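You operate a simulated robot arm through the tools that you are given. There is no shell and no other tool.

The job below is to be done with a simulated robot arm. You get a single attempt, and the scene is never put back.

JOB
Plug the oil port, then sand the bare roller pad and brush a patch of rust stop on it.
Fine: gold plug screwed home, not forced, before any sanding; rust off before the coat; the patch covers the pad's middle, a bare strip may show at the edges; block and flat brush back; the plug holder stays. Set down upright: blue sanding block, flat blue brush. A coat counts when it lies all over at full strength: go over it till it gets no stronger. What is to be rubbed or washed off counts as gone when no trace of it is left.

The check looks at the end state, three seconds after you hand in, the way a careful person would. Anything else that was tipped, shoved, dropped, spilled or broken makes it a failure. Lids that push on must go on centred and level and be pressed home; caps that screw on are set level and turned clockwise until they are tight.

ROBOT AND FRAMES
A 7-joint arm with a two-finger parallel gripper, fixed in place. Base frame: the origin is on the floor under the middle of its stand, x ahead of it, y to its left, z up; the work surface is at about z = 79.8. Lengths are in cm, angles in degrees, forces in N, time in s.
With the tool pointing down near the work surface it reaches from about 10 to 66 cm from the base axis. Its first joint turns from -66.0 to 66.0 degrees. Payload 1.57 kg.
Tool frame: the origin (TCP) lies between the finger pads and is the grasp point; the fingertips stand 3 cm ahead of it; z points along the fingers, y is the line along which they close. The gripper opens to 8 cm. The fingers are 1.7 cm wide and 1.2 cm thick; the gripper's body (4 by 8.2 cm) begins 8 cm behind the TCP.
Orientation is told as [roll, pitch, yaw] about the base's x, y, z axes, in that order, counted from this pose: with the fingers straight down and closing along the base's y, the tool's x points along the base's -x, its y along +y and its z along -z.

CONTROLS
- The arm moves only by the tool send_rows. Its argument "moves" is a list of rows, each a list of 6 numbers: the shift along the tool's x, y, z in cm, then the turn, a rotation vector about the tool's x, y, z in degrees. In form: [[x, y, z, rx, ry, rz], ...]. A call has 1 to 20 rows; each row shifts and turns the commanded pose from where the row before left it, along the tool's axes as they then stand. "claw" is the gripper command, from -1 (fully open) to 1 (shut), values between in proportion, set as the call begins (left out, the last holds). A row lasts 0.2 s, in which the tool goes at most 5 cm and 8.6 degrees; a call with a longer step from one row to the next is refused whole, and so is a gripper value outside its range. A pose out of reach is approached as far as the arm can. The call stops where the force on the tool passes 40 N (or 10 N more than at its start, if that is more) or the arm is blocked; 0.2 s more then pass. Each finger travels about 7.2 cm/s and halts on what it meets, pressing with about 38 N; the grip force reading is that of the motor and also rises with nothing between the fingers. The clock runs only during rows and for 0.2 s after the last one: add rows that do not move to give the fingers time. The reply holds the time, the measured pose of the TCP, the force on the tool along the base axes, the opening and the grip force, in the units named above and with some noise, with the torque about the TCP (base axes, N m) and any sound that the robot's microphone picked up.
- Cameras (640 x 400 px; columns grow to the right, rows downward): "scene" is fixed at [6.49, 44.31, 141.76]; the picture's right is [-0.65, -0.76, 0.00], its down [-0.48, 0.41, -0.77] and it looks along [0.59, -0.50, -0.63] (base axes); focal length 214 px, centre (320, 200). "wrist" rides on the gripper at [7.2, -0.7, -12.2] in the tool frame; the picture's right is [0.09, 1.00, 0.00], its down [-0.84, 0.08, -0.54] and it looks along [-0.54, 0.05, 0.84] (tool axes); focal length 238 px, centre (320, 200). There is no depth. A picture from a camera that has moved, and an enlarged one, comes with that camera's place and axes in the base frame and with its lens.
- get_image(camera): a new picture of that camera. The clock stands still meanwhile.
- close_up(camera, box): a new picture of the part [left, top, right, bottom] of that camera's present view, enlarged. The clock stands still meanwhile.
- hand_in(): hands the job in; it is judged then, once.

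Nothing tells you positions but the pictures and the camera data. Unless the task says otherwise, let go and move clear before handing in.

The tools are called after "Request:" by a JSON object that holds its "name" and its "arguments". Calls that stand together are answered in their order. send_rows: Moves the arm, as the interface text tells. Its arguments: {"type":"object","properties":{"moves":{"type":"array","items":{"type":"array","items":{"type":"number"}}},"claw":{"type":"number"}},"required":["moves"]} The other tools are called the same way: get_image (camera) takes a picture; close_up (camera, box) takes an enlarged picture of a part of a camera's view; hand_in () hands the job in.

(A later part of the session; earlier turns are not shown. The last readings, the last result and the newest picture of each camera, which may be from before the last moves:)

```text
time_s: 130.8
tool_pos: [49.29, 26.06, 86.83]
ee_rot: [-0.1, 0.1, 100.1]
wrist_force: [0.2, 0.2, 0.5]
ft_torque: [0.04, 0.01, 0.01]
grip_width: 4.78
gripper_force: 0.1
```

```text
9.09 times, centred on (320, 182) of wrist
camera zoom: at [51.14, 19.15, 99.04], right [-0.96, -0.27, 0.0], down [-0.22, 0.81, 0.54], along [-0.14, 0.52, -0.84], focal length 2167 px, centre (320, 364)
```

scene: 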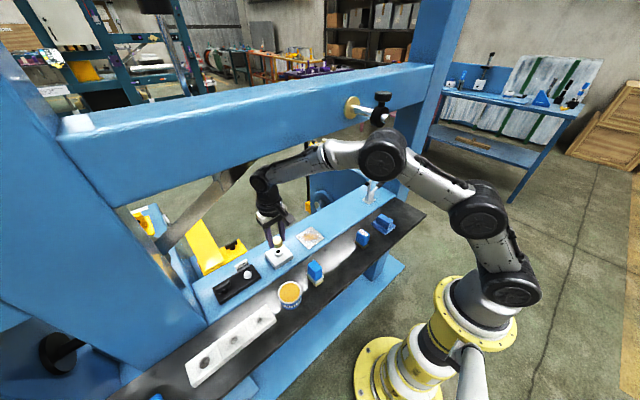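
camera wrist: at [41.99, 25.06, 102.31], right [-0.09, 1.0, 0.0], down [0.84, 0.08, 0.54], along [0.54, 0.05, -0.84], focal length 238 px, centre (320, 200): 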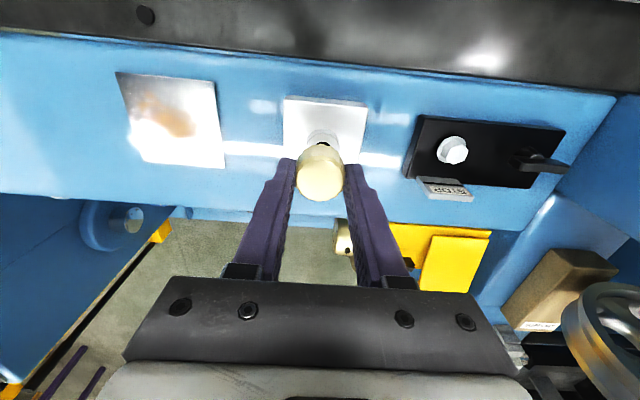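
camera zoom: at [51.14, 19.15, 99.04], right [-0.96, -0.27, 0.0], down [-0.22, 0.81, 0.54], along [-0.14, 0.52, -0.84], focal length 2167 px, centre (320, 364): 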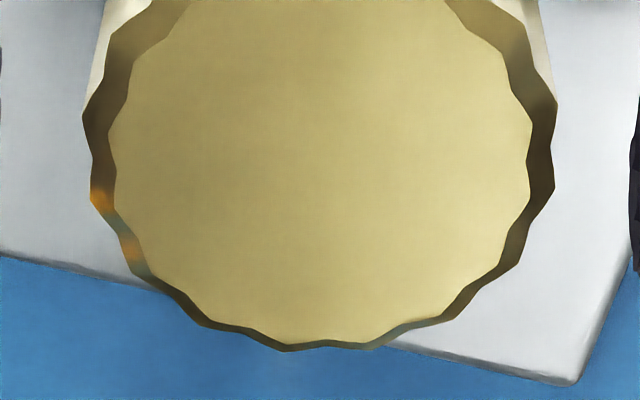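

The map shows a constant offset of about (0.02, −0.11) cm: my last y shift was wrong because the arm was still recovering from the side load. I remove it, check, and grip on the flats near yaw 73°.

Request:
{"name": "send_rows", "arguments": {"moves": [[0.11, 0, 0, 0, 0, 0], [0, 0, 0, 0, 0, 8.6], [0, 0, 0, 0, 0, 8.6], [0, 0, 0, 0, 0, 8.6], [0, 0, 0, 0, 0, 0], [0, 0, 0, 0, 0, 0]]}}

Request:
{"name": "close_up", "arguments": {"camera": "wrist", "box": [285, 160, 355, 204]}}

Request:
{"name": "send_rows", "arguments": {"moves": [[0, 0, 0, 0, 0, 0], [0, 0, 0, 0, 0, 0], [0, 0, 0, 0, 0, 0], [0, 0, 0, 0, 0, 0]], "claw": 1}}

Request:
{"name": "close_up", "arguments": {"camera": "wrist", "box": [285, 160, 355, 204]}}

```text
time_s: 132.2
tool_pos: [49.09, 26.19, 86.9]
ee_rot: [0.0, -0.1, 74.2]
wrist_force: [0.6, 0.3, -0.2]
ft_torque: [0.01, 0.01, 0.0]
grip_width: 4.81
gripper_force: 0.0
```

```text
9.09 times, centred on (320, 182) of wrist
camera zoom: at [47.86, 18.87, 99.0], right [-0.98, 0.18, 0.0], down [0.15, 0.83, 0.54], along [0.1, 0.53, -0.84], focal length 2167 px, centre (320, 364)
```

zoom: 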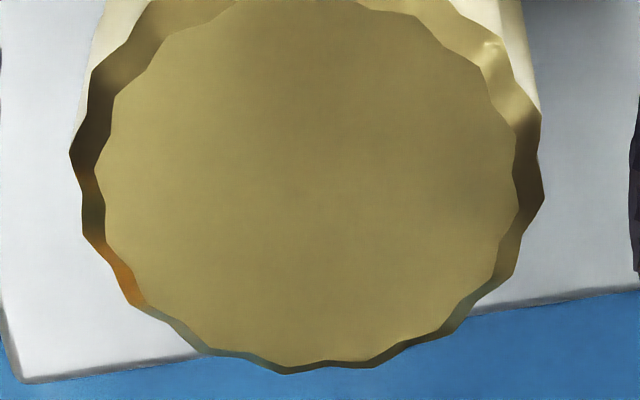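

```text
time_s: 133.2
tool_pos: [49.13, 26.07, 86.79]
ee_rot: [-0.1, -0.1, 74.2]
wrist_force: [8.8, -0.7, -3.5]
ft_torque: [-0.01, -0.15, -0.06]
grip_width: 3.15
gripper_force: 38.3
```

```text
9.09 times, centred on (320, 182) of wrist
camera zoom: at [47.92, 18.85, 99.0], right [-0.98, 0.18, 0.0], down [0.15, 0.83, 0.54], along [0.1, 0.53, -0.84], focal length 2167 px, centre (320, 364)
```

zoom: 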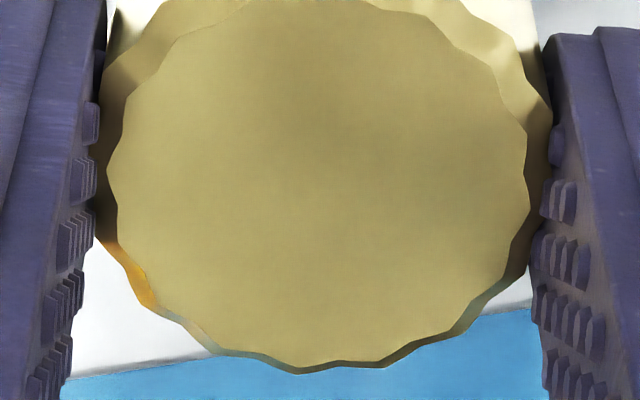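

The plug is rigidly held where it stands and my tool is about 0.08 cm short in x (Fx +8.8). I null that, then test carefully whether the clockwise stop is at a fixed angle: a little back, then forward again at low torque.

Request:
{"name": "send_rows", "arguments": {"moves": [[-0.022, -0.077, 0.03, 0, 0, 0], [0, 0, 0, 0, 0, 0], [0, 0, 0, 0, 0, 0]]}}

Request:
{"name": "send_rows", "arguments": {"moves": [[0, 0, 0, 0, 0, -6], [0, 0, 0, 0, 0, -6], [0, 0, 0, 0, 0, -6], [0, 0, 0, 0, 0, -6], [0, 0, 0, 0, 0, 0]]}}

Request:
{"name": "send_rows", "arguments": {"moves": [[0, 0, 0, 0, 0, 6], [0, 0, 0, 0, 0, 6], [0, 0, 0, 0, 0, 0]]}}

Request:
{"name": "send_rows", "arguments": {"moves": [[0, 0, 0, 0, 0, 4], [0, 0, 0, 0, 0, 4], [0, 0, 0, 0, 0, 0]]}}

```text
time_s: 134.0
tool_pos: [49.18, 25.98, 86.77]
ee_rot: [-0.1, -0.1, 74.1]
wrist_force: [9.7, 1.3, -1.5]
ft_torque: [-0.05, -0.16, -0.07]
grip_width: 3.11
gripper_force: 38.4
```

```text
time_s: 135.2
tool_pos: [49.28, 26.05, 86.82]
ee_rot: [-0.1, -0.1, 98.3]
wrist_force: [-7.5, -8.5, 16.7]
ft_torque: [-0.04, 0.23, 0.0]
grip_width: 3.16
gripper_force: 38.4
```

```text
time_s: 136.0
tool_pos: [49.32, 25.95, 86.74]
ee_rot: [0.0, -0.1, 86.1]
wrist_force: [-8.9, -7.8, 13.1]
ft_torque: [-0.07, 0.22, 0.02]
grip_width: 3.13
gripper_force: 37.7
```

```text
time_s: 136.8
tool_pos: [49.12, 26.08, 86.71]
ee_rot: [0.1, 0.0, 78.2]
wrist_force: [-11.2, -6.4, 14.1]
ft_torque: [-0.22, 0.33, 0.04]
grip_width: 3.11
gripper_force: 38.0
```

Turning back 24° made the plug ride up (Fz jumped to 17 N): so in the caught state it sat lower. I relax the down-force and side load before turning forward again.

Request:
{"name": "send_rows", "arguments": {"moves": [[0, 0, -0.1, 0, 0, 0], [0, 0, 0, 0, 0, 0], [0, 0, 0, 0, 0, 0]]}}

Request:
{"name": "close_up", "arguments": {"camera": "scene", "box": [266, 238, 290, 253]}}

```text
time_s: 137.6
tool_pos: [49.21, 26.02, 86.87]
ee_rot: [0.1, 0.0, 78.3]
wrist_force: [-7.8, -2.2, 2.1]
ft_torque: [0.06, 0.1, 0.02]
grip_width: 3.17
gripper_force: 37.9
```

```text
16.00 times, centred on (278, 246) of scene
camera zoom: at [6.47, 44.31, 141.77], right [-0.65, -0.76, 0.0], down [-0.48, 0.41, -0.77], along [0.59, -0.5, -0.63], focal length 3432 px, centre (992, -528)
```

zoom: 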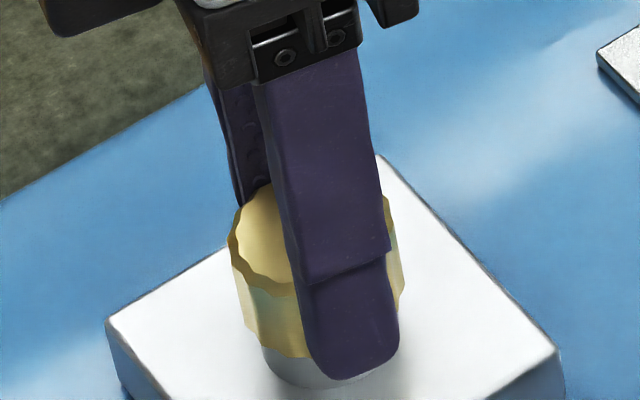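

Light contact again. I turn clockwise slowly in small steps and watch each reading.

Request:
{"name": "send_rows", "arguments": {"moves": [[0, 0, 0, 0, 0, 4], [0, 0, 0, 0, 0, 4], [0, 0, 0, 0, 0, 0]]}}

Request:
{"name": "send_rows", "arguments": {"moves": [[0, 0, 0, 0, 0, 4], [0, 0, 0, 0, 0, 4], [0, 0, 0, 0, 0, 0]]}}

Request:
{"name": "send_rows", "arguments": {"moves": [[0, 0, 0, 0, 0, 4], [0, 0, 0, 0, 0, 4], [0, 0, 0, 0, 0, 0]]}}

```text
time_s: 138.4
tool_pos: [49.2, 25.96, 86.83]
ee_rot: [0.1, 0.1, 70.3]
wrist_force: [-11.7, 0.9, -3.3]
ft_torque: [-0.1, 0.26, 0.97]
grip_width: 3.14
gripper_force: 38.1
```

```text
time_s: 139.2
tool_pos: [49.19, 26.0, 86.8]
ee_rot: [0.1, 0.2, 62.1]
wrist_force: [-15.7, -0.1, -4.4]
ft_torque: [-0.12, 0.18, 0.75]
grip_width: 3.37
gripper_force: 38.3
```

```text
time_s: 140.0
tool_pos: [49.21, 26.11, 86.8]
ee_rot: [0.1, -0.1, 54.2]
wrist_force: [-10.3, 5.1, -6.4]
ft_torque: [0.26, 0.52, 0.66]
grip_width: 3.49
gripper_force: 38.6
```

There is a hard clockwise stop at the same angle, so it may in fact be home and tight. I release it and go look at the joint from the side, by tilting the wrist camera low.

Request:
{"name": "send_rows", "arguments": {"moves": [[0, 0, 0, 0, 0, 0], [0, 0, 0, 0, 0, 0], [0, 0, 0, 0, 0, 0], [0, 0, -1, 0, 0, 0], [0, 0, -2, 0, 0, 0], [0, 0, -2, 0, 0, 0], [0, 0, 0, 0, 0, 0]], "claw": -0.4}}

Request:
{"name": "send_rows", "arguments": {"moves": [[0, 0, 0, 0, 0, 7.74], [0, 0, 0, 0, 0, 7.74], [0, 0, 0, 0, 0, 7.74], [0, 0, 0, 0, 0, 7.74], [0, 0, 0, 0, 0, 7.74], [0, 0, 0, 0, 0, 7.74], [0, 0, 0, 0, 0, 7.74], [3, 0, 0, 0, 0, 0], [3, 0, 0, 0, 0, 0], [3, 0, 0, 0, 0, 0], [2.2, -0.3, 0, 0, 0, 0], [0, 0, 0, 0, 0, 0]]}}

Request:
{"name": "send_rows", "arguments": {"moves": [[0, 0, 0, 0, -7, 0], [0, 0, 0, 0, -7, 0], [0, 0, 0, 0, -7, 0], [0, 0, 0, 0, -7, 0], [0, 0, 0, 0, -7, 0], [0, 0, 0, 0, 0, 0]]}}

Request:
{"name": "get_image", "arguments": {"camera": "wrist"}}

```text
time_s: 141.6
tool_pos: [49.25, 26.07, 91.77]
ee_rot: [0.0, -0.1, 54.1]
wrist_force: [0.7, 0.0, -0.3]
ft_torque: [0.02, 0.0, 0.02]
grip_width: 5.58
gripper_force: 0.0
```

```text
time_s: 144.2
tool_pos: [38.0, 25.77, 91.57]
ee_rot: [0.0, -0.1, 0.0]
wrist_force: [0.4, -0.1, 0.6]
ft_torque: [0.02, -0.04, 0.0]
grip_width: 5.62
gripper_force: 0.0
```

```text
time_s: 145.6
tool_pos: [37.98, 25.8, 91.75]
ee_rot: [0.2, -35.0, 0.0]
wrist_force: [0.1, -0.3, -0.2]
ft_torque: [-0.03, 0.0, -0.03]
grip_width: 5.59
gripper_force: 0.1
```

```text
taken
camera wrist: at [25.2, 25.06, 97.63], right [-0.08, 1.0, -0.05], down [0.37, 0.08, 0.92], along [0.92, 0.05, -0.38], focal length 238 px, centre (320, 200)
```

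wrist: 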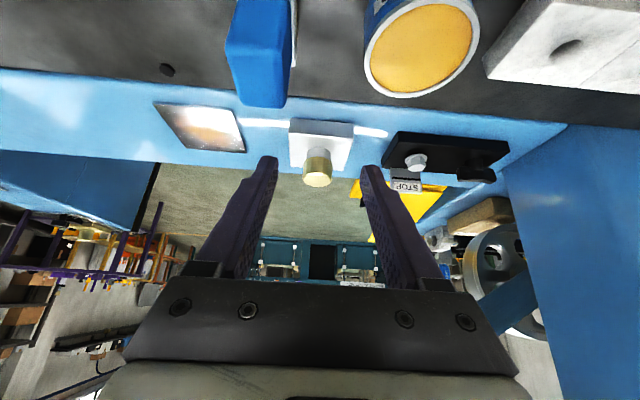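

Request:
{"name": "close_up", "arguments": {"camera": "wrist", "box": [297, 140, 337, 165]}}

Request:
{"name": "close_up", "arguments": {"camera": "wrist", "box": [297, 162, 337, 187]}}

```text
16.00 times, centred on (317, 152) of wrist
camera zoom: at [25.2, 25.06, 97.63], right [-0.08, 1.0, -0.05], down [0.37, 0.08, 0.92], along [0.92, 0.05, -0.38], focal length 3814 px, centre (368, 960)
```

zoom: 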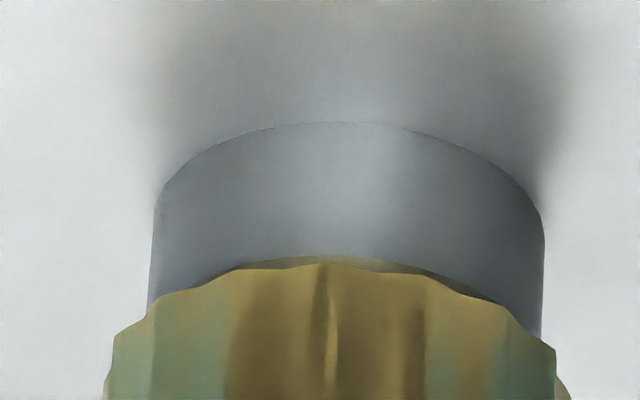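

```text
16.00 times, centred on (317, 174) of wrist
camera zoom: at [25.2, 25.06, 97.63], right [-0.08, 1.0, -0.05], down [0.37, 0.08, 0.92], along [0.92, 0.05, -0.38], focal length 3814 px, centre (368, 608)
```

zoom: 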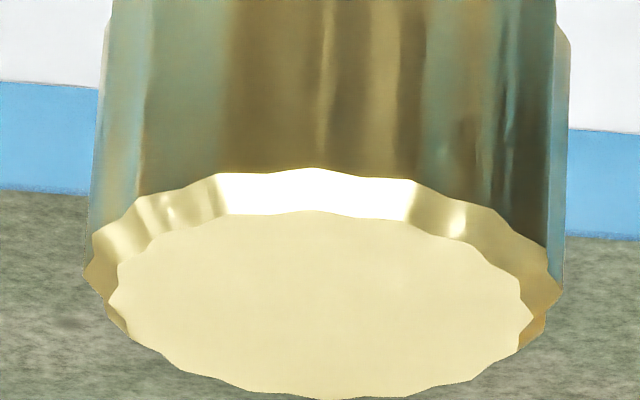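

The side view shows the knob about 0.2 cm above the boss, leaning about 1°, so it is not home; it is wedged on the mouth. Earlier it sat fully down but unthreaded. I return, grip it, back it off and lift it clear to re-seat it properly.

Request:
{"name": "send_rows", "arguments": {"moves": [[0, 0, 0, 0, 7, 0], [0, 0, 0, 0, 7, 0], [0, 0, 0, 0, 7, 0], [0, 0, 0, 0, 7, 0], [0, 0, 0, 0, 7, 0], [-3, 0.25, 0, 0, 0, 0], [-3, 0, 0, 0, 0, 0], [-3, 0, 0, 0, 0, 0], [-2.25, 0, 0, 0, 0, 0], [0, 0, 0, 0, 0, 0]]}}

Request:
{"name": "send_rows", "arguments": {"moves": [[0, 0, 0, 0, 0, -8.2], [0, 0, 0, 0, 0, -8.2], [0, 0, 0, 0, 0, -8.2], [0, 0, 0, 0, 0, -8.2], [0, 0, 0, 0, 0, -8.2], [0, 0, 0, 0, 0, -8.2], [0, 0, 0, 0, 0, -8.2], [0, 0, 0, 0, 0, -8.2], [0, 0, 0, 0, 0, -8.4], [0, 0, 2, 0, 0, 0], [0, 0, 0, 0, 0, 0]]}}

Request:
{"name": "get_image", "arguments": {"camera": "wrist"}}

Request:
{"name": "close_up", "arguments": {"camera": "wrist", "box": [270, 120, 370, 183]}}

```text
time_s: 147.8
tool_pos: [49.37, 25.92, 91.84]
ee_rot: [0.0, 0.0, 0.0]
wrist_force: [-0.9, 0.2, -0.2]
ft_torque: [0.01, 0.0, 0.0]
grip_width: 5.58
gripper_force: 0.1
```

```text
time_s: 150.2
tool_pos: [49.17, 25.94, 89.78]
ee_rot: [0.0, 0.0, 74.1]
wrist_force: [-0.2, 0.5, -0.3]
ft_torque: [0.01, 0.01, 0.01]
grip_width: 5.6
gripper_force: 0.1
```

```text
taken
camera wrist: at [47.92, 18.74, 101.93], right [-0.98, 0.18, 0.0], down [0.15, 0.83, 0.54], along [0.1, 0.53, -0.84], focal length 238 px, centre (320, 200)
```

wrist: 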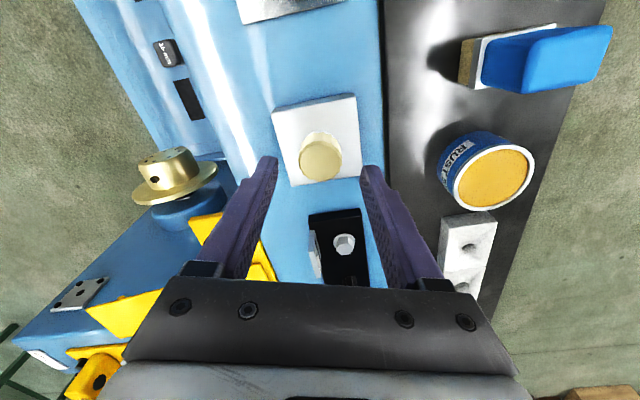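

```text
6.35 times, centred on (320, 152) of wrist
camera zoom: at [47.92, 18.74, 101.93], right [-0.98, 0.18, 0.0], down [0.15, 0.83, 0.54], along [0.1, 0.53, -0.84], focal length 1513 px, centre (320, 508)
```

zoom: 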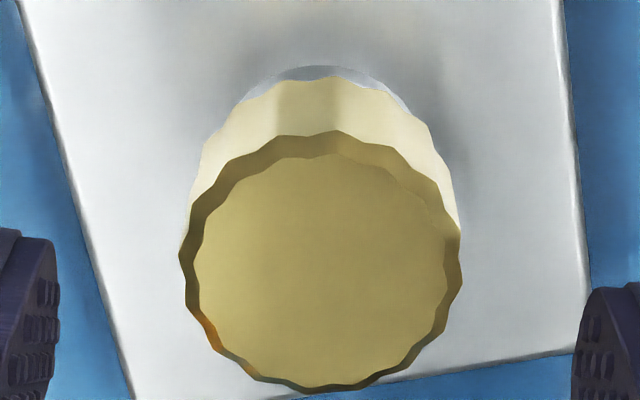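

I lower around the knob, grip on the flats and do a gentle pull-up test to see whether anything holds it.

Request:
{"name": "send_rows", "arguments": {"moves": [[0, 0, 1.5, 0, 0, 0], [0, 0, 1.5, 0, 0, 0], [0, 0, 0, 0, 0, 0]]}}

Request:
{"name": "send_rows", "arguments": {"moves": [[0, 0, 0, 0, 0, 0], [0, 0, 0, 0, 0, 0], [0, 0, 0, 0, 0, 0], [0, 0, 0, 0, 0, 0]], "claw": 1}}

Request:
{"name": "send_rows", "arguments": {"moves": [[0, 0, -0.05, 0, 0, 0], [0, 0, 0, 0, 0, 0]]}}

Request:
{"name": "send_rows", "arguments": {"moves": [[0, 0, -0.05, 0, 0, 0], [0, 0, 0, 0, 0, 0]]}}

```text
time_s: 151.0
tool_pos: [49.25, 26.07, 86.78]
ee_rot: [0.0, -0.1, 74.0]
wrist_force: [-0.6, -0.4, 0.7]
ft_torque: [-0.02, -0.01, -0.01]
grip_width: 5.61
gripper_force: 0.2
```

```text
time_s: 152.0
tool_pos: [49.22, 25.94, 86.77]
ee_rot: [0.1, 0.0, 74.1]
wrist_force: [-8.9, 1.9, 2.1]
ft_torque: [0.04, 0.27, -0.08]
grip_width: 3.14
gripper_force: 38.4
```

```text
time_s: 152.6
tool_pos: [49.19, 25.92, 86.74]
ee_rot: [0.0, 0.0, 74.0]
wrist_force: [-8.5, 5.3, -1.5]
ft_torque: [0.15, 0.26, -0.06]
grip_width: 3.14
gripper_force: 37.9
```

```text
time_s: 153.2
tool_pos: [49.15, 26.07, 86.7]
ee_rot: [0.0, 0.0, 74.0]
wrist_force: [-8.5, 6.9, -7.7]
ft_torque: [0.37, 0.11, -0.04]
grip_width: 3.1
gripper_force: 38.0
```

The plug is held there by wedging. I back it off counter-clockwise and lift it free.

Request:
{"name": "send_rows", "arguments": {"moves": [[0, 0, 0, 0, 0, -6], [0, 0, 0, 0, 0, -6], [0, 0, 0, 0, 0, -6], [0, 0, 0, 0, 0, -6], [0, 0, 0, 0, 0, 0]]}}

Request:
{"name": "send_rows", "arguments": {"moves": [[0, 0, -0.1, 0, 0, 0], [0, 0, -0.1, 0, 0, 0], [0, 0, 0, 0, 0, 0]]}}

```text
time_s: 154.4
tool_pos: [49.22, 25.97, 86.82]
ee_rot: [0.2, 0.1, 98.2]
wrist_force: [-13.9, 12.3, -12.1]
ft_torque: [0.3, 0.21, 0.01]
grip_width: 3.14
gripper_force: 37.7
```

```text
time_s: 155.2
tool_pos: [49.24, 25.99, 86.69]
ee_rot: [0.2, 0.0, 98.0]
wrist_force: [-5.8, 13.9, -24.4]
ft_torque: [0.43, 0.09, -0.05]
grip_width: 3.1
gripper_force: 38.5
```

It is held firmly against pulling (−24 N) even 24° back, so the thread really is engaged. I relieve the pull, turn it clockwise to the stop with light torque, and then look at the joint closely from the side.

Request:
{"name": "send_rows", "arguments": {"moves": [[0, 0, 0.1, 0, 0, 0], [0, 0, 0.1, 0, 0, 0], [0, 0, 0.05, 0, 0, 0], [0, 0, 0, 0, 0, 0]]}}

Request:
{"name": "send_rows", "arguments": {"moves": [[0, 0, 0, 0, 0, 6], [0, 0, 0, 0, 0, 6], [0, 0, 0, 0, 0, 6], [0, 0, 0, 0, 0, 0]]}}

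Request:
{"name": "send_rows", "arguments": {"moves": [[0, 0, 0, 0, 0, 3], [0, 0, 0, 0, 0, 0]]}}

```text
time_s: 156.2
tool_pos: [49.15, 26.06, 86.86]
ee_rot: [0.1, 0.0, 98.0]
wrist_force: [-18.1, 7.5, -5.0]
ft_torque: [0.09, 0.47, -0.02]
grip_width: 3.14
gripper_force: 38.1
```

```text
time_s: 157.2
tool_pos: [49.18, 26.1, 86.74]
ee_rot: [0.0, 0.0, 79.9]
wrist_force: [-18.1, 7.8, -3.4]
ft_torque: [0.03, 0.46, 0.01]
grip_width: 3.18
gripper_force: 37.9
```

```text
time_s: 157.8
tool_pos: [49.24, 25.92, 86.72]
ee_rot: [0.0, 0.1, 77.0]
wrist_force: [-20.9, 8.9, -1.5]
ft_torque: [0.1, 0.42, 0.05]
grip_width: 3.12
gripper_force: 38.3
```

The side load is large (−21, +9 N): the tool axis is off the plug's axis. I null it.

Request:
{"name": "send_rows", "arguments": {"moves": [[-0.034, 0.15, 0, 0, 0, 0], [0, 0, 0, 0, 0, 0], [0, 0, 0, 0, 0, 0]]}}

Request:
{"name": "send_rows", "arguments": {"moves": [[0, 0, 0, 0, 0, 0], [0, 0, 0, 0, 0, 0], [0, 0, 0, 0, 0, 0]]}}

```text
time_s: 158.6
tool_pos: [49.18, 25.93, 86.74]
ee_rot: [-0.2, 0.1, 76.9]
wrist_force: [-8.4, 5.3, -6.8]
ft_torque: [0.15, 0.28, -0.01]
grip_width: 3.11
gripper_force: 37.7
```

```text
time_s: 159.4
tool_pos: [49.22, 26.0, 86.82]
ee_rot: [-0.1, 0.0, 77.0]
wrist_force: [-4.6, 2.1, -8.4]
ft_torque: [0.05, 0.15, 0.03]
grip_width: 3.14
gripper_force: 37.9
```

The side load is decaying toward zero; the arm just settles slowly. I lower slightly to relieve the pull and try the clockwise turn again with low side load.

Request:
{"name": "send_rows", "arguments": {"moves": [[0, 0.03, 0.07, 0, 0, 0], [0, 0, 0, 0, 0, 0], [0, 0, 0, 0, 0, 0], [0, 0, 0, 0, 0, 0]]}}

Request:
{"name": "send_rows", "arguments": {"moves": [[0, 0, 0, 0, 0, 3], [0, 0, 0, 0, 0, 0], [0, 0, 0, 0, 0, 0]]}}

Request:
{"name": "send_rows", "arguments": {"moves": [[0, 0, 0, 0, 0, 3], [0, 0, 0, 0, 0, 0], [0, 0, 0, 0, 0, 0]]}}

```text
time_s: 160.4
tool_pos: [49.12, 25.95, 86.86]
ee_rot: [0.0, -0.2, 77.0]
wrist_force: [-1.8, -6.6, 1.1]
ft_torque: [-0.21, 0.15, -0.01]
grip_width: 3.15
gripper_force: 37.8
```

```text
time_s: 161.2
tool_pos: [49.24, 26.06, 86.75]
ee_rot: [-0.1, -0.1, 74.0]
wrist_force: [-2.1, -11.5, 7.7]
ft_torque: [-0.45, 0.12, 0.0]
grip_width: 3.11
gripper_force: 37.6
```

```text
time_s: 162.0
tool_pos: [49.19, 25.98, 86.79]
ee_rot: [0.0, -0.1, 71.0]
wrist_force: [2.1, -13.1, 6.0]
ft_torque: [-0.41, 0.04, 0.64]
grip_width: 3.14
gripper_force: 38.5
```

Torque rises sharply at 72°, repeatably: that looks like "tight". I release without forcing and inspect the joint up close from the side.

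Request:
{"name": "send_rows", "arguments": {"moves": [[0, 0, 0, 0, 0, -2], [0, 0, 0, 0, 0, 0]]}}

Request:
{"name": "send_rows", "arguments": {"moves": [[0, 0, 0, 0, 0, 0], [0, 0, 0, 0, 0, 0], [0, 0, 0, 0, 0, 0], [0, 0, -1, 0, 0, 0], [0, 0, -2, 0, 0, 0], [0, 0, -2, 0, 0, 0], [0, 0, 0, 0, 0, 0]], "claw": -0.4}}

Request:
{"name": "send_rows", "arguments": {"moves": [[0, 0, 0, 0, 0, 8.1], [0, 0, 0, 0, 0, 8.1], [0, 0, 0, 0, 0, 8.1], [0, 0, 0, 0, 0, 8.1], [0, 0, 0, 0, 0, 8.1], [0, 0, 0, 0, 0, 8.1], [0, 0, 0, 0, 0, 8.1], [0, 0, 0, 0, 0, 8.1], [0, 0, 0, 0, 0, 8.2], [3, 0, 0, 0, 0, 0], [3, 0, 0, 0, 0, 0], [3, 0, 0, 0, 0, 0], [0, 0, 1.5, 0, 0, 0], [0, 0, 1.5, 0, 0, 0], [0, 0, 0, 0, 0, 0]]}}

Request:
{"name": "send_rows", "arguments": {"moves": [[0, 0, 0, 0, -7, 0], [0, 0, 0, 0, -7, 0], [0, 0, 0, 0, -7, 0], [0, 0, 0, 0, -7, 0], [0, 0, 0, 0, -7, 0], [0, 0, 0, 0, -7, 0], [0, 0, 0, 0, 0, 0]]}}

Request:
{"name": "get_image", "arguments": {"camera": "wrist"}}

```text
time_s: 162.6
tool_pos: [49.25, 26.05, 86.76]
ee_rot: [-0.1, -0.1, 72.9]
wrist_force: [2.6, -10.8, 6.6]
ft_torque: [-0.36, 0.02, 0.02]
grip_width: 3.12
gripper_force: 37.7
```

```text
time_s: 164.2
tool_pos: [49.17, 26.0, 91.68]
ee_rot: [-0.1, -0.1, 72.9]
wrist_force: [0.2, -0.2, 0.4]
ft_torque: [-0.02, -0.02, 0.01]
grip_width: 5.61
gripper_force: 0.0
```

```text
time_s: 167.4
tool_pos: [40.21, 26.02, 88.61]
ee_rot: [0.0, 0.0, 0.0]
wrist_force: [0.2, 0.0, -0.2]
ft_torque: [0.01, 0.01, -0.03]
grip_width: 5.61
gripper_force: 0.0
```

```text
time_s: 169.0
tool_pos: [40.21, 26.13, 88.81]
ee_rot: [0.2, -42.0, 0.0]
wrist_force: [-0.5, -0.9, 0.5]
ft_torque: [0.02, 0.01, 0.02]
grip_width: 5.58
gripper_force: 0.1
```

```text
taken
camera wrist: at [26.77, 25.41, 93.07], right [-0.07, 1.0, -0.06], down [0.26, 0.08, 0.96], along [0.96, 0.05, -0.26], focal length 238 px, centre (320, 200)
```

wrist: 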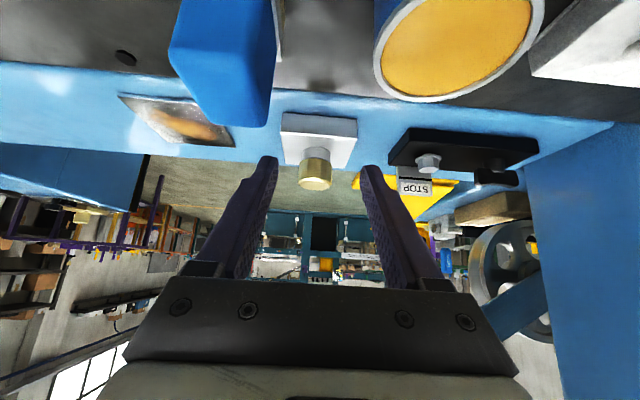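

Request:
{"name": "close_up", "arguments": {"camera": "wrist", "box": [295, 140, 335, 165]}}

Request:
{"name": "close_up", "arguments": {"camera": "wrist", "box": [295, 165, 335, 190]}}

```text
16.00 times, centred on (315, 152) of wrist
camera zoom: at [26.77, 25.41, 93.07], right [-0.07, 1.0, -0.06], down [0.26, 0.08, 0.96], along [0.96, 0.05, -0.26], focal length 3814 px, centre (400, 960)
```

zoom: 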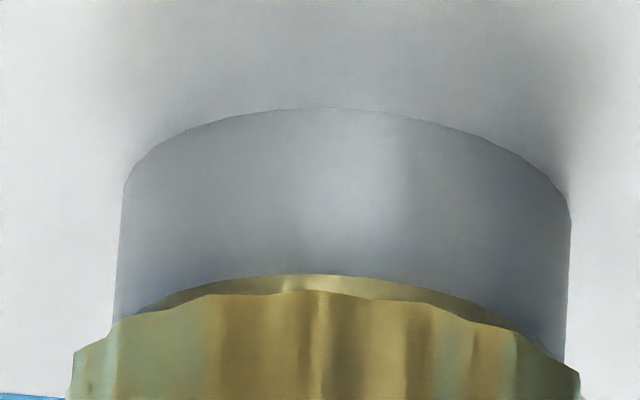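

```text
16.00 times, centred on (315, 178) of wrist
camera zoom: at [26.77, 25.41, 93.07], right [-0.07, 1.0, -0.06], down [0.26, 0.08, 0.96], along [0.96, 0.05, -0.26], focal length 3814 px, centre (400, 560)
```

zoom: 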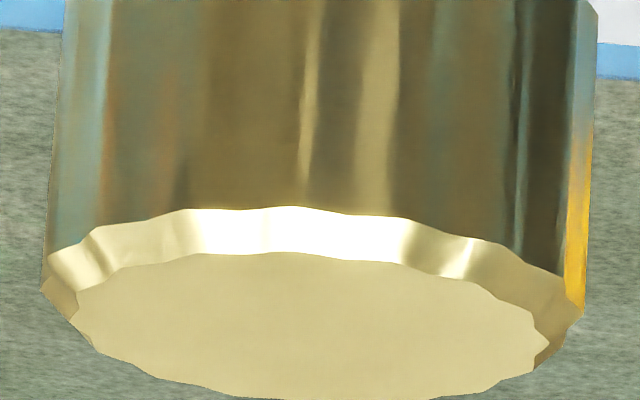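

The side view is clear: the plug stands exactly upright and coaxial, and its smooth gold collar sits flush on the boss — it is home and tight. Next is the sanding block; I move over to look at it closely.

Request:
{"name": "send_rows", "arguments": {"moves": [[0, 0, 0, 0, 7, 0], [0, 0, 0, 0, 7, 0], [0, 0, 0, 0, 7, 0], [0, 0, 0, 0, 7, 0], [0, 0, 0, 0, 7, 0], [0, 0, 0, 0, 7, 0], [2, 0, -2.5, 0, 0, 0], [2, 0, -2.5, 0, 0, 0], [2, 0, -2.5, 0, 0, 0], [0, 0, 0, 0, 0, 0]], "claw": -1}}

Request:
{"name": "send_rows", "arguments": {"moves": [[0, -4.5, 0, 0, 0, 0], [0, -4.5, 0, 0, 0, 0], [0, -4.5, 0, 0, 0, 0], [0, -4.5, 0, 0, 0, 0], [0, -4.5, 0, 0, 0, 0], [0, -4.5, 0, 0, 0, 0], [0, 0, 0, 0, 0, 0]]}}

Request:
{"name": "get_image", "arguments": {"camera": "wrist"}}

Request:
{"name": "close_up", "arguments": {"camera": "scene", "box": [250, 230, 290, 255]}}

```text
time_s: 171.2
tool_pos: [34.03, 25.94, 96.11]
ee_rot: [0.0, 0.0, -0.1]
wrist_force: [0.5, -0.3, -0.2]
ft_torque: [-0.01, -0.02, -0.05]
grip_width: 8.01
gripper_force: 0.1
```

```text
time_s: 172.8
tool_pos: [34.02, -1.11, 96.13]
ee_rot: [0.0, -0.1, 0.1]
wrist_force: [-0.1, -0.3, -0.5]
ft_torque: [0.01, 0.02, 0.01]
grip_width: 7.99
gripper_force: 0.1
```

```text
taken
camera wrist: at [26.83, -1.8, 108.39], right [-0.09, 1.0, 0.0], down [0.84, 0.08, 0.54], along [0.54, 0.05, -0.84], focal length 238 px, centre (320, 200)
```

wrist: 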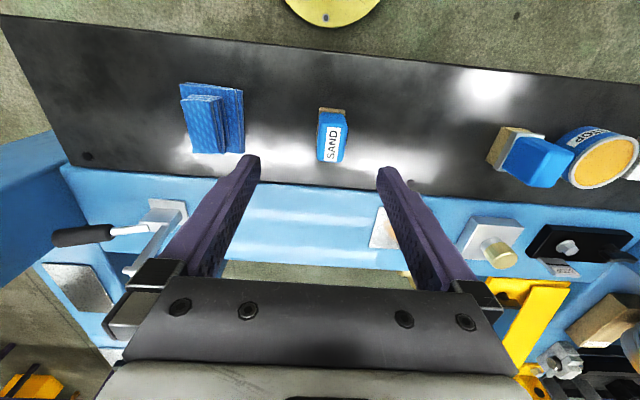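

```text
16.00 times, centred on (270, 242) of scene
camera zoom: at [6.49, 44.31, 141.76], right [-0.65, -0.76, 0.0], down [-0.48, 0.41, -0.77], along [0.59, -0.5, -0.63], focal length 3432 px, centre (1120, -480)
```

zoom: 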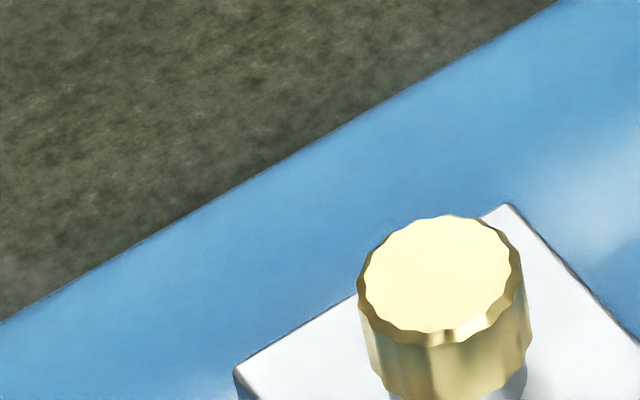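

I see the SAND block below. I zoom for its size and height.

Request:
{"name": "close_up", "arguments": {"camera": "wrist", "box": [282, 90, 382, 175]}}

Request:
{"name": "close_up", "arguments": {"camera": "scene", "box": [348, 222, 378, 252]}}

Request:
{"name": "close_up", "arguments": {"camera": "scene", "box": [295, 250, 335, 295]}}

Request:
{"name": "close_up", "arguments": {"camera": "scene", "box": [290, 222, 330, 252]}}

```text
4.71 times, centred on (332, 132) of wrist
camera zoom: at [26.83, -1.8, 108.39], right [-0.09, 1.0, 0.0], down [0.84, 0.08, 0.54], along [0.54, 0.05, -0.84], focal length 1122 px, centre (264, 518)
```

zoom: 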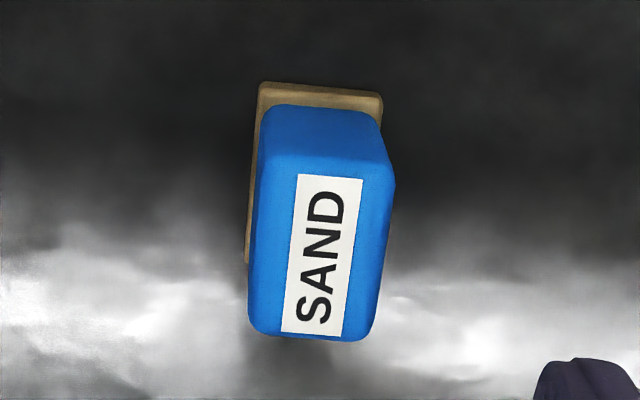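

```text
13.33 times, centred on (363, 237) of scene
camera zoom: at [6.49, 44.31, 141.76], right [-0.65, -0.76, 0.0], down [-0.48, 0.41, -0.77], along [0.59, -0.5, -0.63], focal length 2860 px, centre (-253, -293)
```

zoom: 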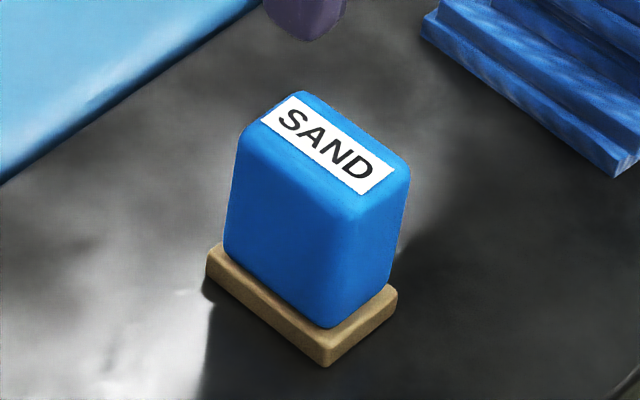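

```text
8.89 times, centred on (315, 272) of scene
camera zoom: at [6.49, 44.31, 141.76], right [-0.65, -0.76, 0.0], down [-0.48, 0.41, -0.77], along [0.59, -0.5, -0.63], focal length 1906 px, centre (364, -444)
```

zoom: 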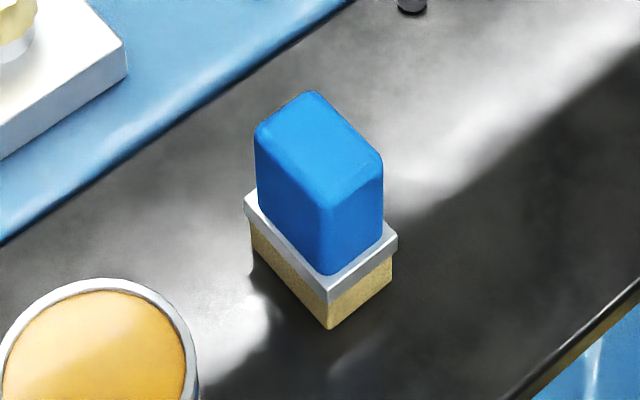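

```text
13.33 times, centred on (310, 237) of scene
camera zoom: at [6.49, 44.31, 141.76], right [-0.65, -0.76, 0.0], down [-0.48, 0.41, -0.77], along [0.59, -0.5, -0.63], focal length 2860 px, centre (453, -293)
```

zoom: 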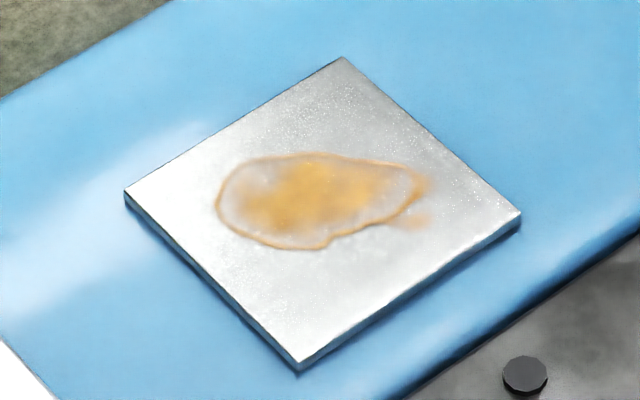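

The block stands at about (34.6, 0.0). I go lower over it and take a second view to fix its place and height.

Request:
{"name": "send_rows", "arguments": {"moves": [[-0.3, 0.5, 2, 0, 0, 0], [-0.3, 0.6, 2, 0, 0, 0], [0, 0, 0, 0, 0, 0], [0, 0, 0, 0, 0, 0]]}}

Request:
{"name": "close_up", "arguments": {"camera": "wrist", "box": [260, 85, 380, 160]}}

Request:
{"name": "send_rows", "arguments": {"moves": [[3, 0, 0, 0, 0, 0], [3, 0, 0, 0, 0, 0], [2, 0, 0, 0, 0, 0], [0, 0, 0, 0, 0, 0], [0, 0, 0, 0, 0, 0]]}}

Request:
{"name": "close_up", "arguments": {"camera": "wrist", "box": [260, 125, 380, 225]}}

```text
time_s: 173.8
tool_pos: [34.63, 0.01, 92.18]
ee_rot: [0.0, 0.0, 0.0]
wrist_force: [1.0, -0.4, 0.1]
ft_torque: [0.0, 0.01, 0.02]
grip_width: 8.01
gripper_force: 0.0
```

```text
5.33 times, centred on (320, 122) of wrist
camera zoom: at [27.5, -0.7, 104.45], right [-0.09, 1.0, 0.0], down [0.84, 0.08, 0.54], along [0.54, 0.05, -0.84], focal length 1271 px, centre (320, 613)
```

zoom: 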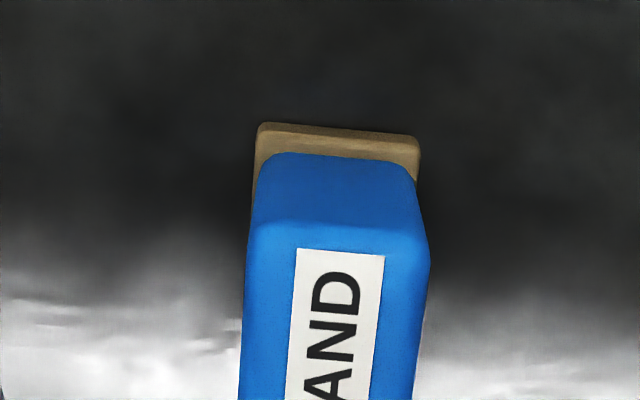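

```text
time_s: 175.0
tool_pos: [26.65, 0.07, 92.11]
ee_rot: [-0.1, 0.1, 0.1]
wrist_force: [-0.3, -0.1, 0.5]
ft_torque: [-0.03, 0.01, -0.01]
grip_width: 7.98
gripper_force: 0.0
```

```text
4.00 times, centred on (320, 175) of wrist
camera zoom: at [19.51, -0.62, 104.4], right [-0.09, 1.0, 0.0], down [0.84, 0.08, 0.54], along [0.54, 0.05, -0.84], focal length 953 px, centre (320, 300)
```

zoom: 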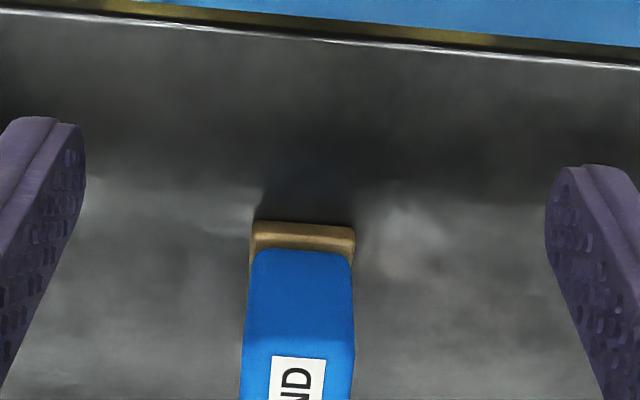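

The block is about 3.9 × 2.7 cm, its top at z ≈ 85.9, centred at (34.6, 0.1). I lower around it with fingers closing along y.

Request:
{"name": "send_rows", "arguments": {"moves": [[-4, 0, 0, 0, 0, 0], [-3.97, 0.08, 0, 0, 0, 0], [0, 0, 0, 0, 0, 0], [0, 0, 2.5, 0, 0, 0], [0, 0, 2.5, 0, 0, 0], [0, 0, 2.4, 0, 0, 0], [0, 0, 0, 0, 0, 0], [0, 0, 0, 0, 0, 0]]}}

Request:
{"name": "get_image", "arguments": {"camera": "wrist"}}

Request:
{"name": "close_up", "arguments": {"camera": "scene", "box": [328, 200, 398, 255]}}

```text
time_s: 176.8
tool_pos: [34.81, 0.19, 84.86]
ee_rot: [0.0, 0.0, 0.0]
wrist_force: [0.3, 0.2, -0.4]
ft_torque: [0.02, 0.03, -0.03]
grip_width: 7.98
gripper_force: 0.0
```

```text
taken
camera wrist: at [27.69, -0.49, 97.15], right [-0.09, 1.0, 0.0], down [0.84, 0.08, 0.54], along [0.54, 0.05, -0.84], focal length 238 px, centre (320, 200)
```

wrist: 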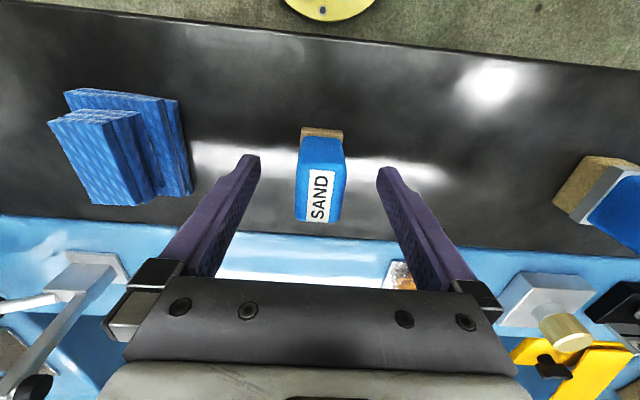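

```text
7.27 times, centred on (363, 228) of scene
camera zoom: at [6.49, 44.31, 141.76], right [-0.65, -0.76, 0.0], down [-0.48, 0.41, -0.77], along [0.59, -0.5, -0.63], focal length 1560 px, centre (7, 0)
```

zoom: 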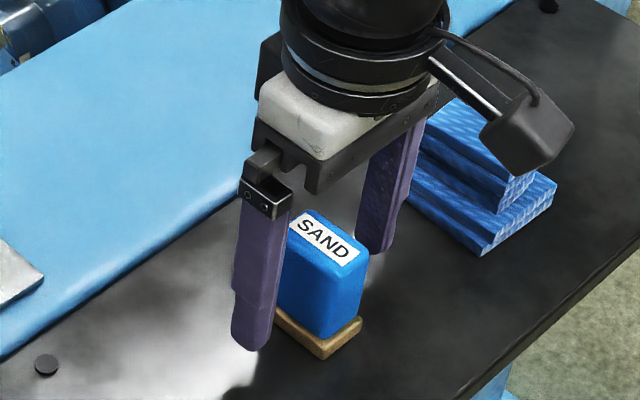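

The fingers straddle the block cleanly. I close, and lift.

Request:
{"name": "send_rows", "arguments": {"moves": [[0, 0, 0, 0, 0, 0], [0, 0, 0, 0, 0, 0], [0, 0, 0, 0, 0, 0], [0, 0, 0, 0, 0, 0], [0, 0, 0, 0, 0, 0]], "claw": 1}}

Request:
{"name": "send_rows", "arguments": {"moves": [[0, 0, -0.5, 0, 0, 0], [0, 0, -1.5, 0, 0, 0], [0, 0, -2, 0, 0, 0], [0, 0, -2, 0, 0, 0], [0, 0, 0, 0, 0, 0]]}}

Request:
{"name": "get_image", "arguments": {"camera": "wrist"}}

Request:
{"name": "close_up", "arguments": {"camera": "scene", "box": [328, 200, 398, 255]}}

```text
time_s: 178.0
tool_pos: [34.89, 0.22, 84.97]
ee_rot: [0.0, -0.2, 0.0]
wrist_force: [0.4, -0.5, 0.9]
ft_torque: [0.0, 0.01, 0.01]
grip_width: 2.74
gripper_force: 38.4
```

```text
time_s: 179.2
tool_pos: [35.03, 0.34, 90.98]
ee_rot: [0.0, 0.0, 0.0]
wrist_force: [0.1, -0.3, -0.7]
ft_torque: [-0.02, -0.02, -0.03]
grip_width: 2.74
gripper_force: 37.8
```

```text
taken
camera wrist: at [27.86, -0.41, 103.2], right [-0.09, 1.0, 0.0], down [0.84, 0.08, 0.54], along [0.54, 0.05, -0.84], focal length 238 px, centre (320, 200)
```

wrist: 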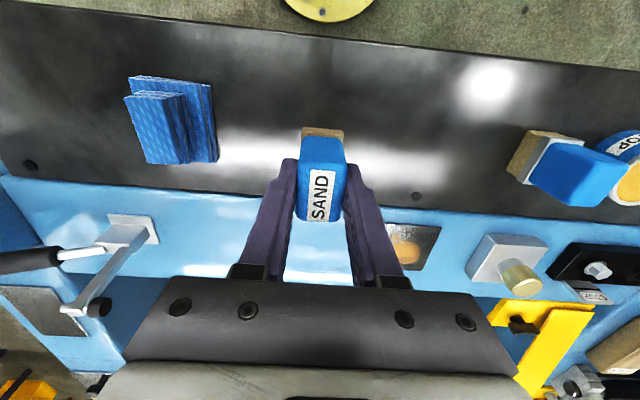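

```text
7.27 times, centred on (363, 228) of scene
camera zoom: at [6.49, 44.31, 141.76], right [-0.65, -0.76, 0.0], down [-0.48, 0.41, -0.77], along [0.59, -0.5, -0.63], focal length 1560 px, centre (7, 0)
```

zoom: 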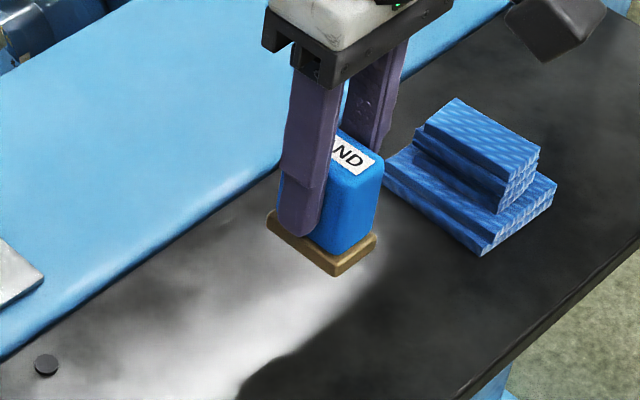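

The block is held; its sanding face is about 5.1 cm below the tool point. I carry it toward the pad and look at the rust.

Request:
{"name": "send_rows", "arguments": {"moves": [[-1.75, 3.08, 0, 0, 0, 0], [-1.75, 3.08, 0, 0, 0, 0], [-1.75, 3.08, 0, 0, 0, 0], [-1.75, 3.08, 0, 0, 0, 0], [0, 0, 0, 0, 0, 0], [0, 0, 0, 0, 0, 0]]}}

Request:
{"name": "get_image", "arguments": {"camera": "wrist"}}

Request:
{"name": "close_up", "arguments": {"camera": "wrist", "box": [200, 150, 440, 300]}}

Request:
{"name": "close_up", "arguments": {"camera": "scene", "box": [290, 222, 330, 252]}}

```text
time_s: 180.6
tool_pos: [41.61, 12.65, 90.86]
ee_rot: [-0.1, 0.0, -0.1]
wrist_force: [0.0, -0.2, -0.8]
ft_torque: [-0.01, 0.0, -0.01]
grip_width: 2.72
gripper_force: 37.8
```

```text
taken
camera wrist: at [34.49, 11.82, 103.03], right [-0.09, 1.0, 0.0], down [0.84, 0.08, 0.54], along [0.54, 0.05, -0.84], focal length 238 px, centre (320, 200)
```

wrist: 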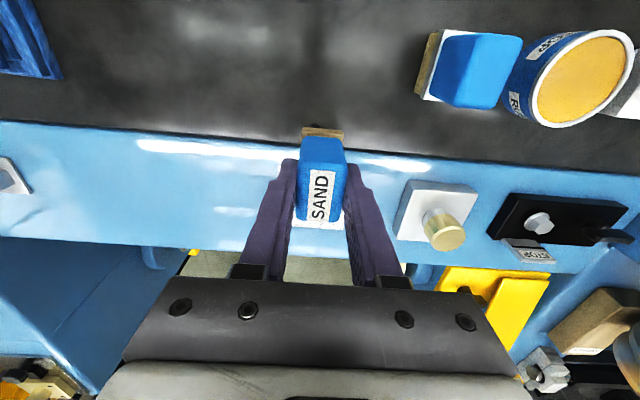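

```text
2.67 times, centred on (320, 225) of wrist
camera zoom: at [34.49, 11.82, 103.03], right [-0.09, 1.0, 0.0], down [0.84, 0.08, 0.54], along [0.54, 0.05, -0.84], focal length 636 px, centre (320, 133)
```

zoom: 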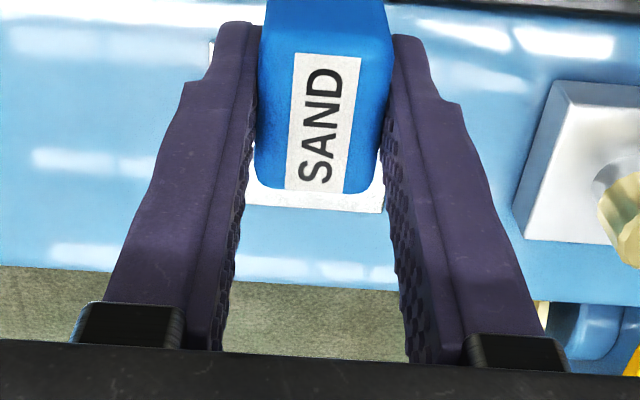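

```text
13.33 times, centred on (310, 237) of scene
camera zoom: at [6.49, 44.31, 141.76], right [-0.65, -0.76, 0.0], down [-0.48, 0.41, -0.77], along [0.59, -0.5, -0.63], focal length 2860 px, centre (453, -293)
```

zoom: 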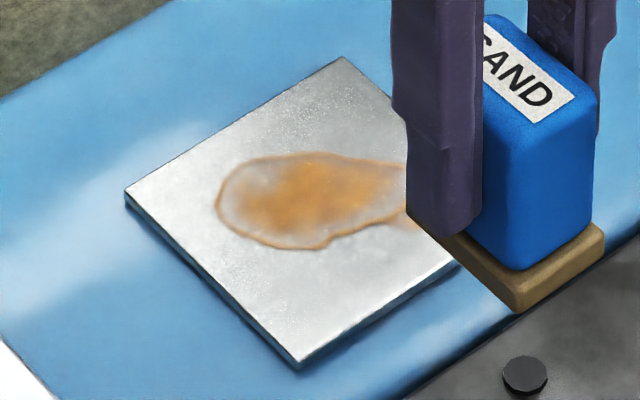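

The pad spans about x 45.3–53.2, y 8.7–16.6, with the rust in its middle. I move the block above the middle and lower to light contact.

Request:
{"name": "send_rows", "arguments": {"moves": [[-3.7, 0, 1, 0, 0, 0], [-3.7, 0, 1, 0, 0, 0], [0, 0, 1.5, 0, 0, 0], [0, 0, 1, 0, 0, 0], [0, 0, 0, 0, 0, 0], [0, 0, 0, 0, 0, 0]]}}

Request:
{"name": "send_rows", "arguments": {"moves": [[0, 0, 0.3, 0, 0, 0], [0, 0, 0.2, 0, 0, 0], [0, 0, 0, 0, 0, 0]]}}

Request:
{"name": "send_rows", "arguments": {"moves": [[0, 0, 0.15, 0, 0, 0], [0, 0, 0.1, 0, 0, 0], [0, 0, 0, 0, 0, 0]]}}

```text
time_s: 182.0
tool_pos: [48.89, 12.34, 86.23]
ee_rot: [0.0, 0.0, 0.0]
wrist_force: [0.3, -0.4, -1.1]
ft_torque: [-0.03, -0.04, -0.02]
grip_width: 2.72
gripper_force: 38.2
```

```text
time_s: 182.8
tool_pos: [49.03, 12.41, 85.89]
ee_rot: [0.1, -0.1, 0.0]
wrist_force: [-0.3, 1.0, -0.7]
ft_torque: [-0.04, -0.01, 0.04]
grip_width: 2.73
gripper_force: 37.7
```

```text
time_s: 183.6
tool_pos: [49.17, 12.52, 85.51]
ee_rot: [0.0, -0.1, 0.0]
wrist_force: [-0.2, 0.5, 0.5]
ft_torque: [-0.02, -0.04, -0.01]
grip_width: 2.74
gripper_force: 38.1
```

Request:
{"name": "send_rows", "arguments": {"moves": [[0, 0, 0.1, 0, 0, 0], [0, 0, 0, 0, 0, 0]]}}

Request:
{"name": "send_rows", "arguments": {"moves": [[0, 0, 0.1, 0, 0, 0], [0, 0, 0, 0, 0, 0]]}}

Request:
{"name": "close_up", "arguments": {"camera": "scene", "box": [290, 222, 330, 252]}}

```text
time_s: 184.2
tool_pos: [49.11, 12.5, 85.58]
ee_rot: [0.0, 0.0, 0.0]
wrist_force: [-0.2, 0.7, -0.1]
ft_torque: [0.02, -0.01, 0.02]
grip_width: 2.73
gripper_force: 37.9
```

```text
time_s: 184.8
tool_pos: [49.1, 12.62, 85.42]
ee_rot: [0.0, -0.2, 0.0]
wrist_force: [-0.8, -1.5, 2.9]
ft_torque: [-0.1, 0.05, 0.02]
grip_width: 2.71
gripper_force: 37.5
```

```text
13.33 times, centred on (310, 237) of scene
camera zoom: at [6.48, 44.31, 141.76], right [-0.65, -0.76, 0.0], down [-0.48, 0.41, -0.77], along [0.59, -0.5, -0.63], focal length 2860 px, centre (453, -293)
```

zoom: 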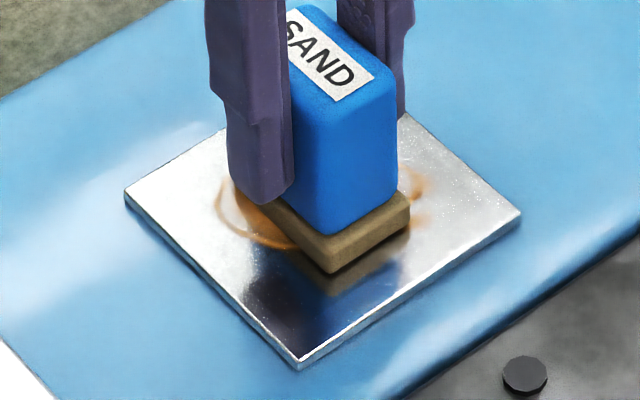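

Contact at about 3 N right on the rust. I add a little pressure and rub back and forth along y.

Request:
{"name": "send_rows", "arguments": {"moves": [[0, 0, 0.06, 0, 0, 0], [0, 0.8, 0, 0, 0, 0], [0, 1, 0, 0, 0, 0], [0, 1, 0, 0, 0, 0], [0, -1, 0, 0, 0, 0], [0, -1, 0, 0, 0, 0], [0, -1, 0, 0, 0, 0], [0, -1, 0, 0, 0, 0], [0, -1, 0, 0, 0, 0], [0, -0.8, 0, 0, 0, 0], [0, 1, 0, 0, 0, 0], [0, 1, 0, 0, 0, 0], [0, 1, 0, 0, 0, 0], [0, 1, 0, 0, 0, 0], [0, 1, 0, 0, 0, 0], [0, -1, 0, 0, 0, 0], [0, -1, 0, 0, 0, 0], [0, -1, 0, 0, 0, 0], [0, 0, 0, 0, 0, 0]]}}

Request:
{"name": "close_up", "arguments": {"camera": "scene", "box": [290, 222, 330, 252]}}

```text
time_s: 188.8
tool_pos: [49.26, 11.69, 85.44]
ee_rot: [0.2, -0.3, 0.0]
wrist_force: [0.0, 15.5, 18.6]
ft_torque: [0.65, 0.16, -0.17]
grip_width: 2.71
gripper_force: 37.7
```

```text
13.33 times, centred on (310, 237) of scene
camera zoom: at [6.46, 44.34, 141.75], right [-0.65, -0.76, 0.0], down [-0.48, 0.41, -0.77], along [0.59, -0.51, -0.63], focal length 2860 px, centre (453, -293)
```

zoom: 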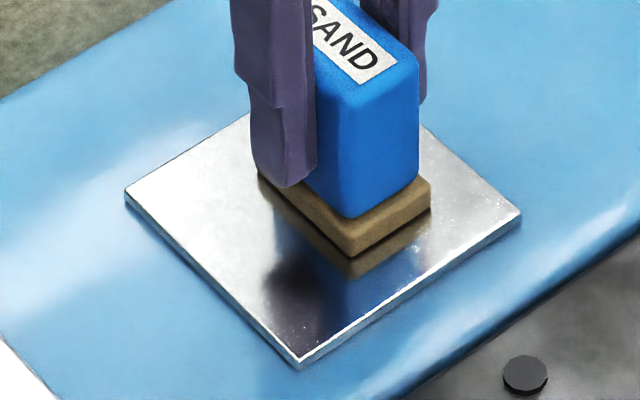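

The rust already looks gone where it was rubbed. I ease the pressure a little and work the strips nearer the base and farther away, so the whole pad gets done.

Request:
{"name": "send_rows", "arguments": {"moves": [[0.85, 0, -0.05, 0, 0, 0], [0.85, 0, 0, 0, 0, 0], [0, -0.7, 0, 0, 0, 0], [0, -0.7, 0, 0, 0, 0], [0, 1, 0, 0, 0, 0], [0, 1, 0, 0, 0, 0], [0, 1, 0, 0, 0, 0], [0, 1, 0, 0, 0, 0], [0, 1, 0, 0, 0, 0], [0, -1, 0, 0, 0, 0], [0, -1, 0, 0, 0, 0], [0, -1, 0, 0, 0, 0], [0, -1, 0, 0, 0, 0], [0, -1, 0, 0, 0, 0], [0, 1, 0, 0, 0, 0], [0, 1, 0, 0, 0, 0], [0, 0, 0, 0, 0, 0]]}}

Request:
{"name": "close_up", "arguments": {"camera": "scene", "box": [290, 222, 330, 252]}}

```text
time_s: 192.4
tool_pos: [47.5, 12.23, 85.43]
ee_rot: [0.0, 0.0, 0.0]
wrist_force: [0.3, -0.1, -1.0]
ft_torque: [-0.03, -0.01, -0.01]
grip_width: 2.73
gripper_force: 37.4
```

```text
13.33 times, centred on (310, 237) of scene
camera zoom: at [6.49, 44.31, 141.76], right [-0.65, -0.76, 0.0], down [-0.48, 0.41, -0.77], along [0.59, -0.5, -0.63], focal length 2860 px, centre (453, -293)
```

zoom: 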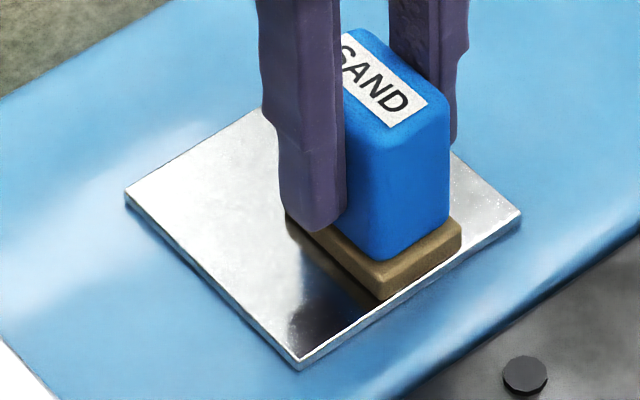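

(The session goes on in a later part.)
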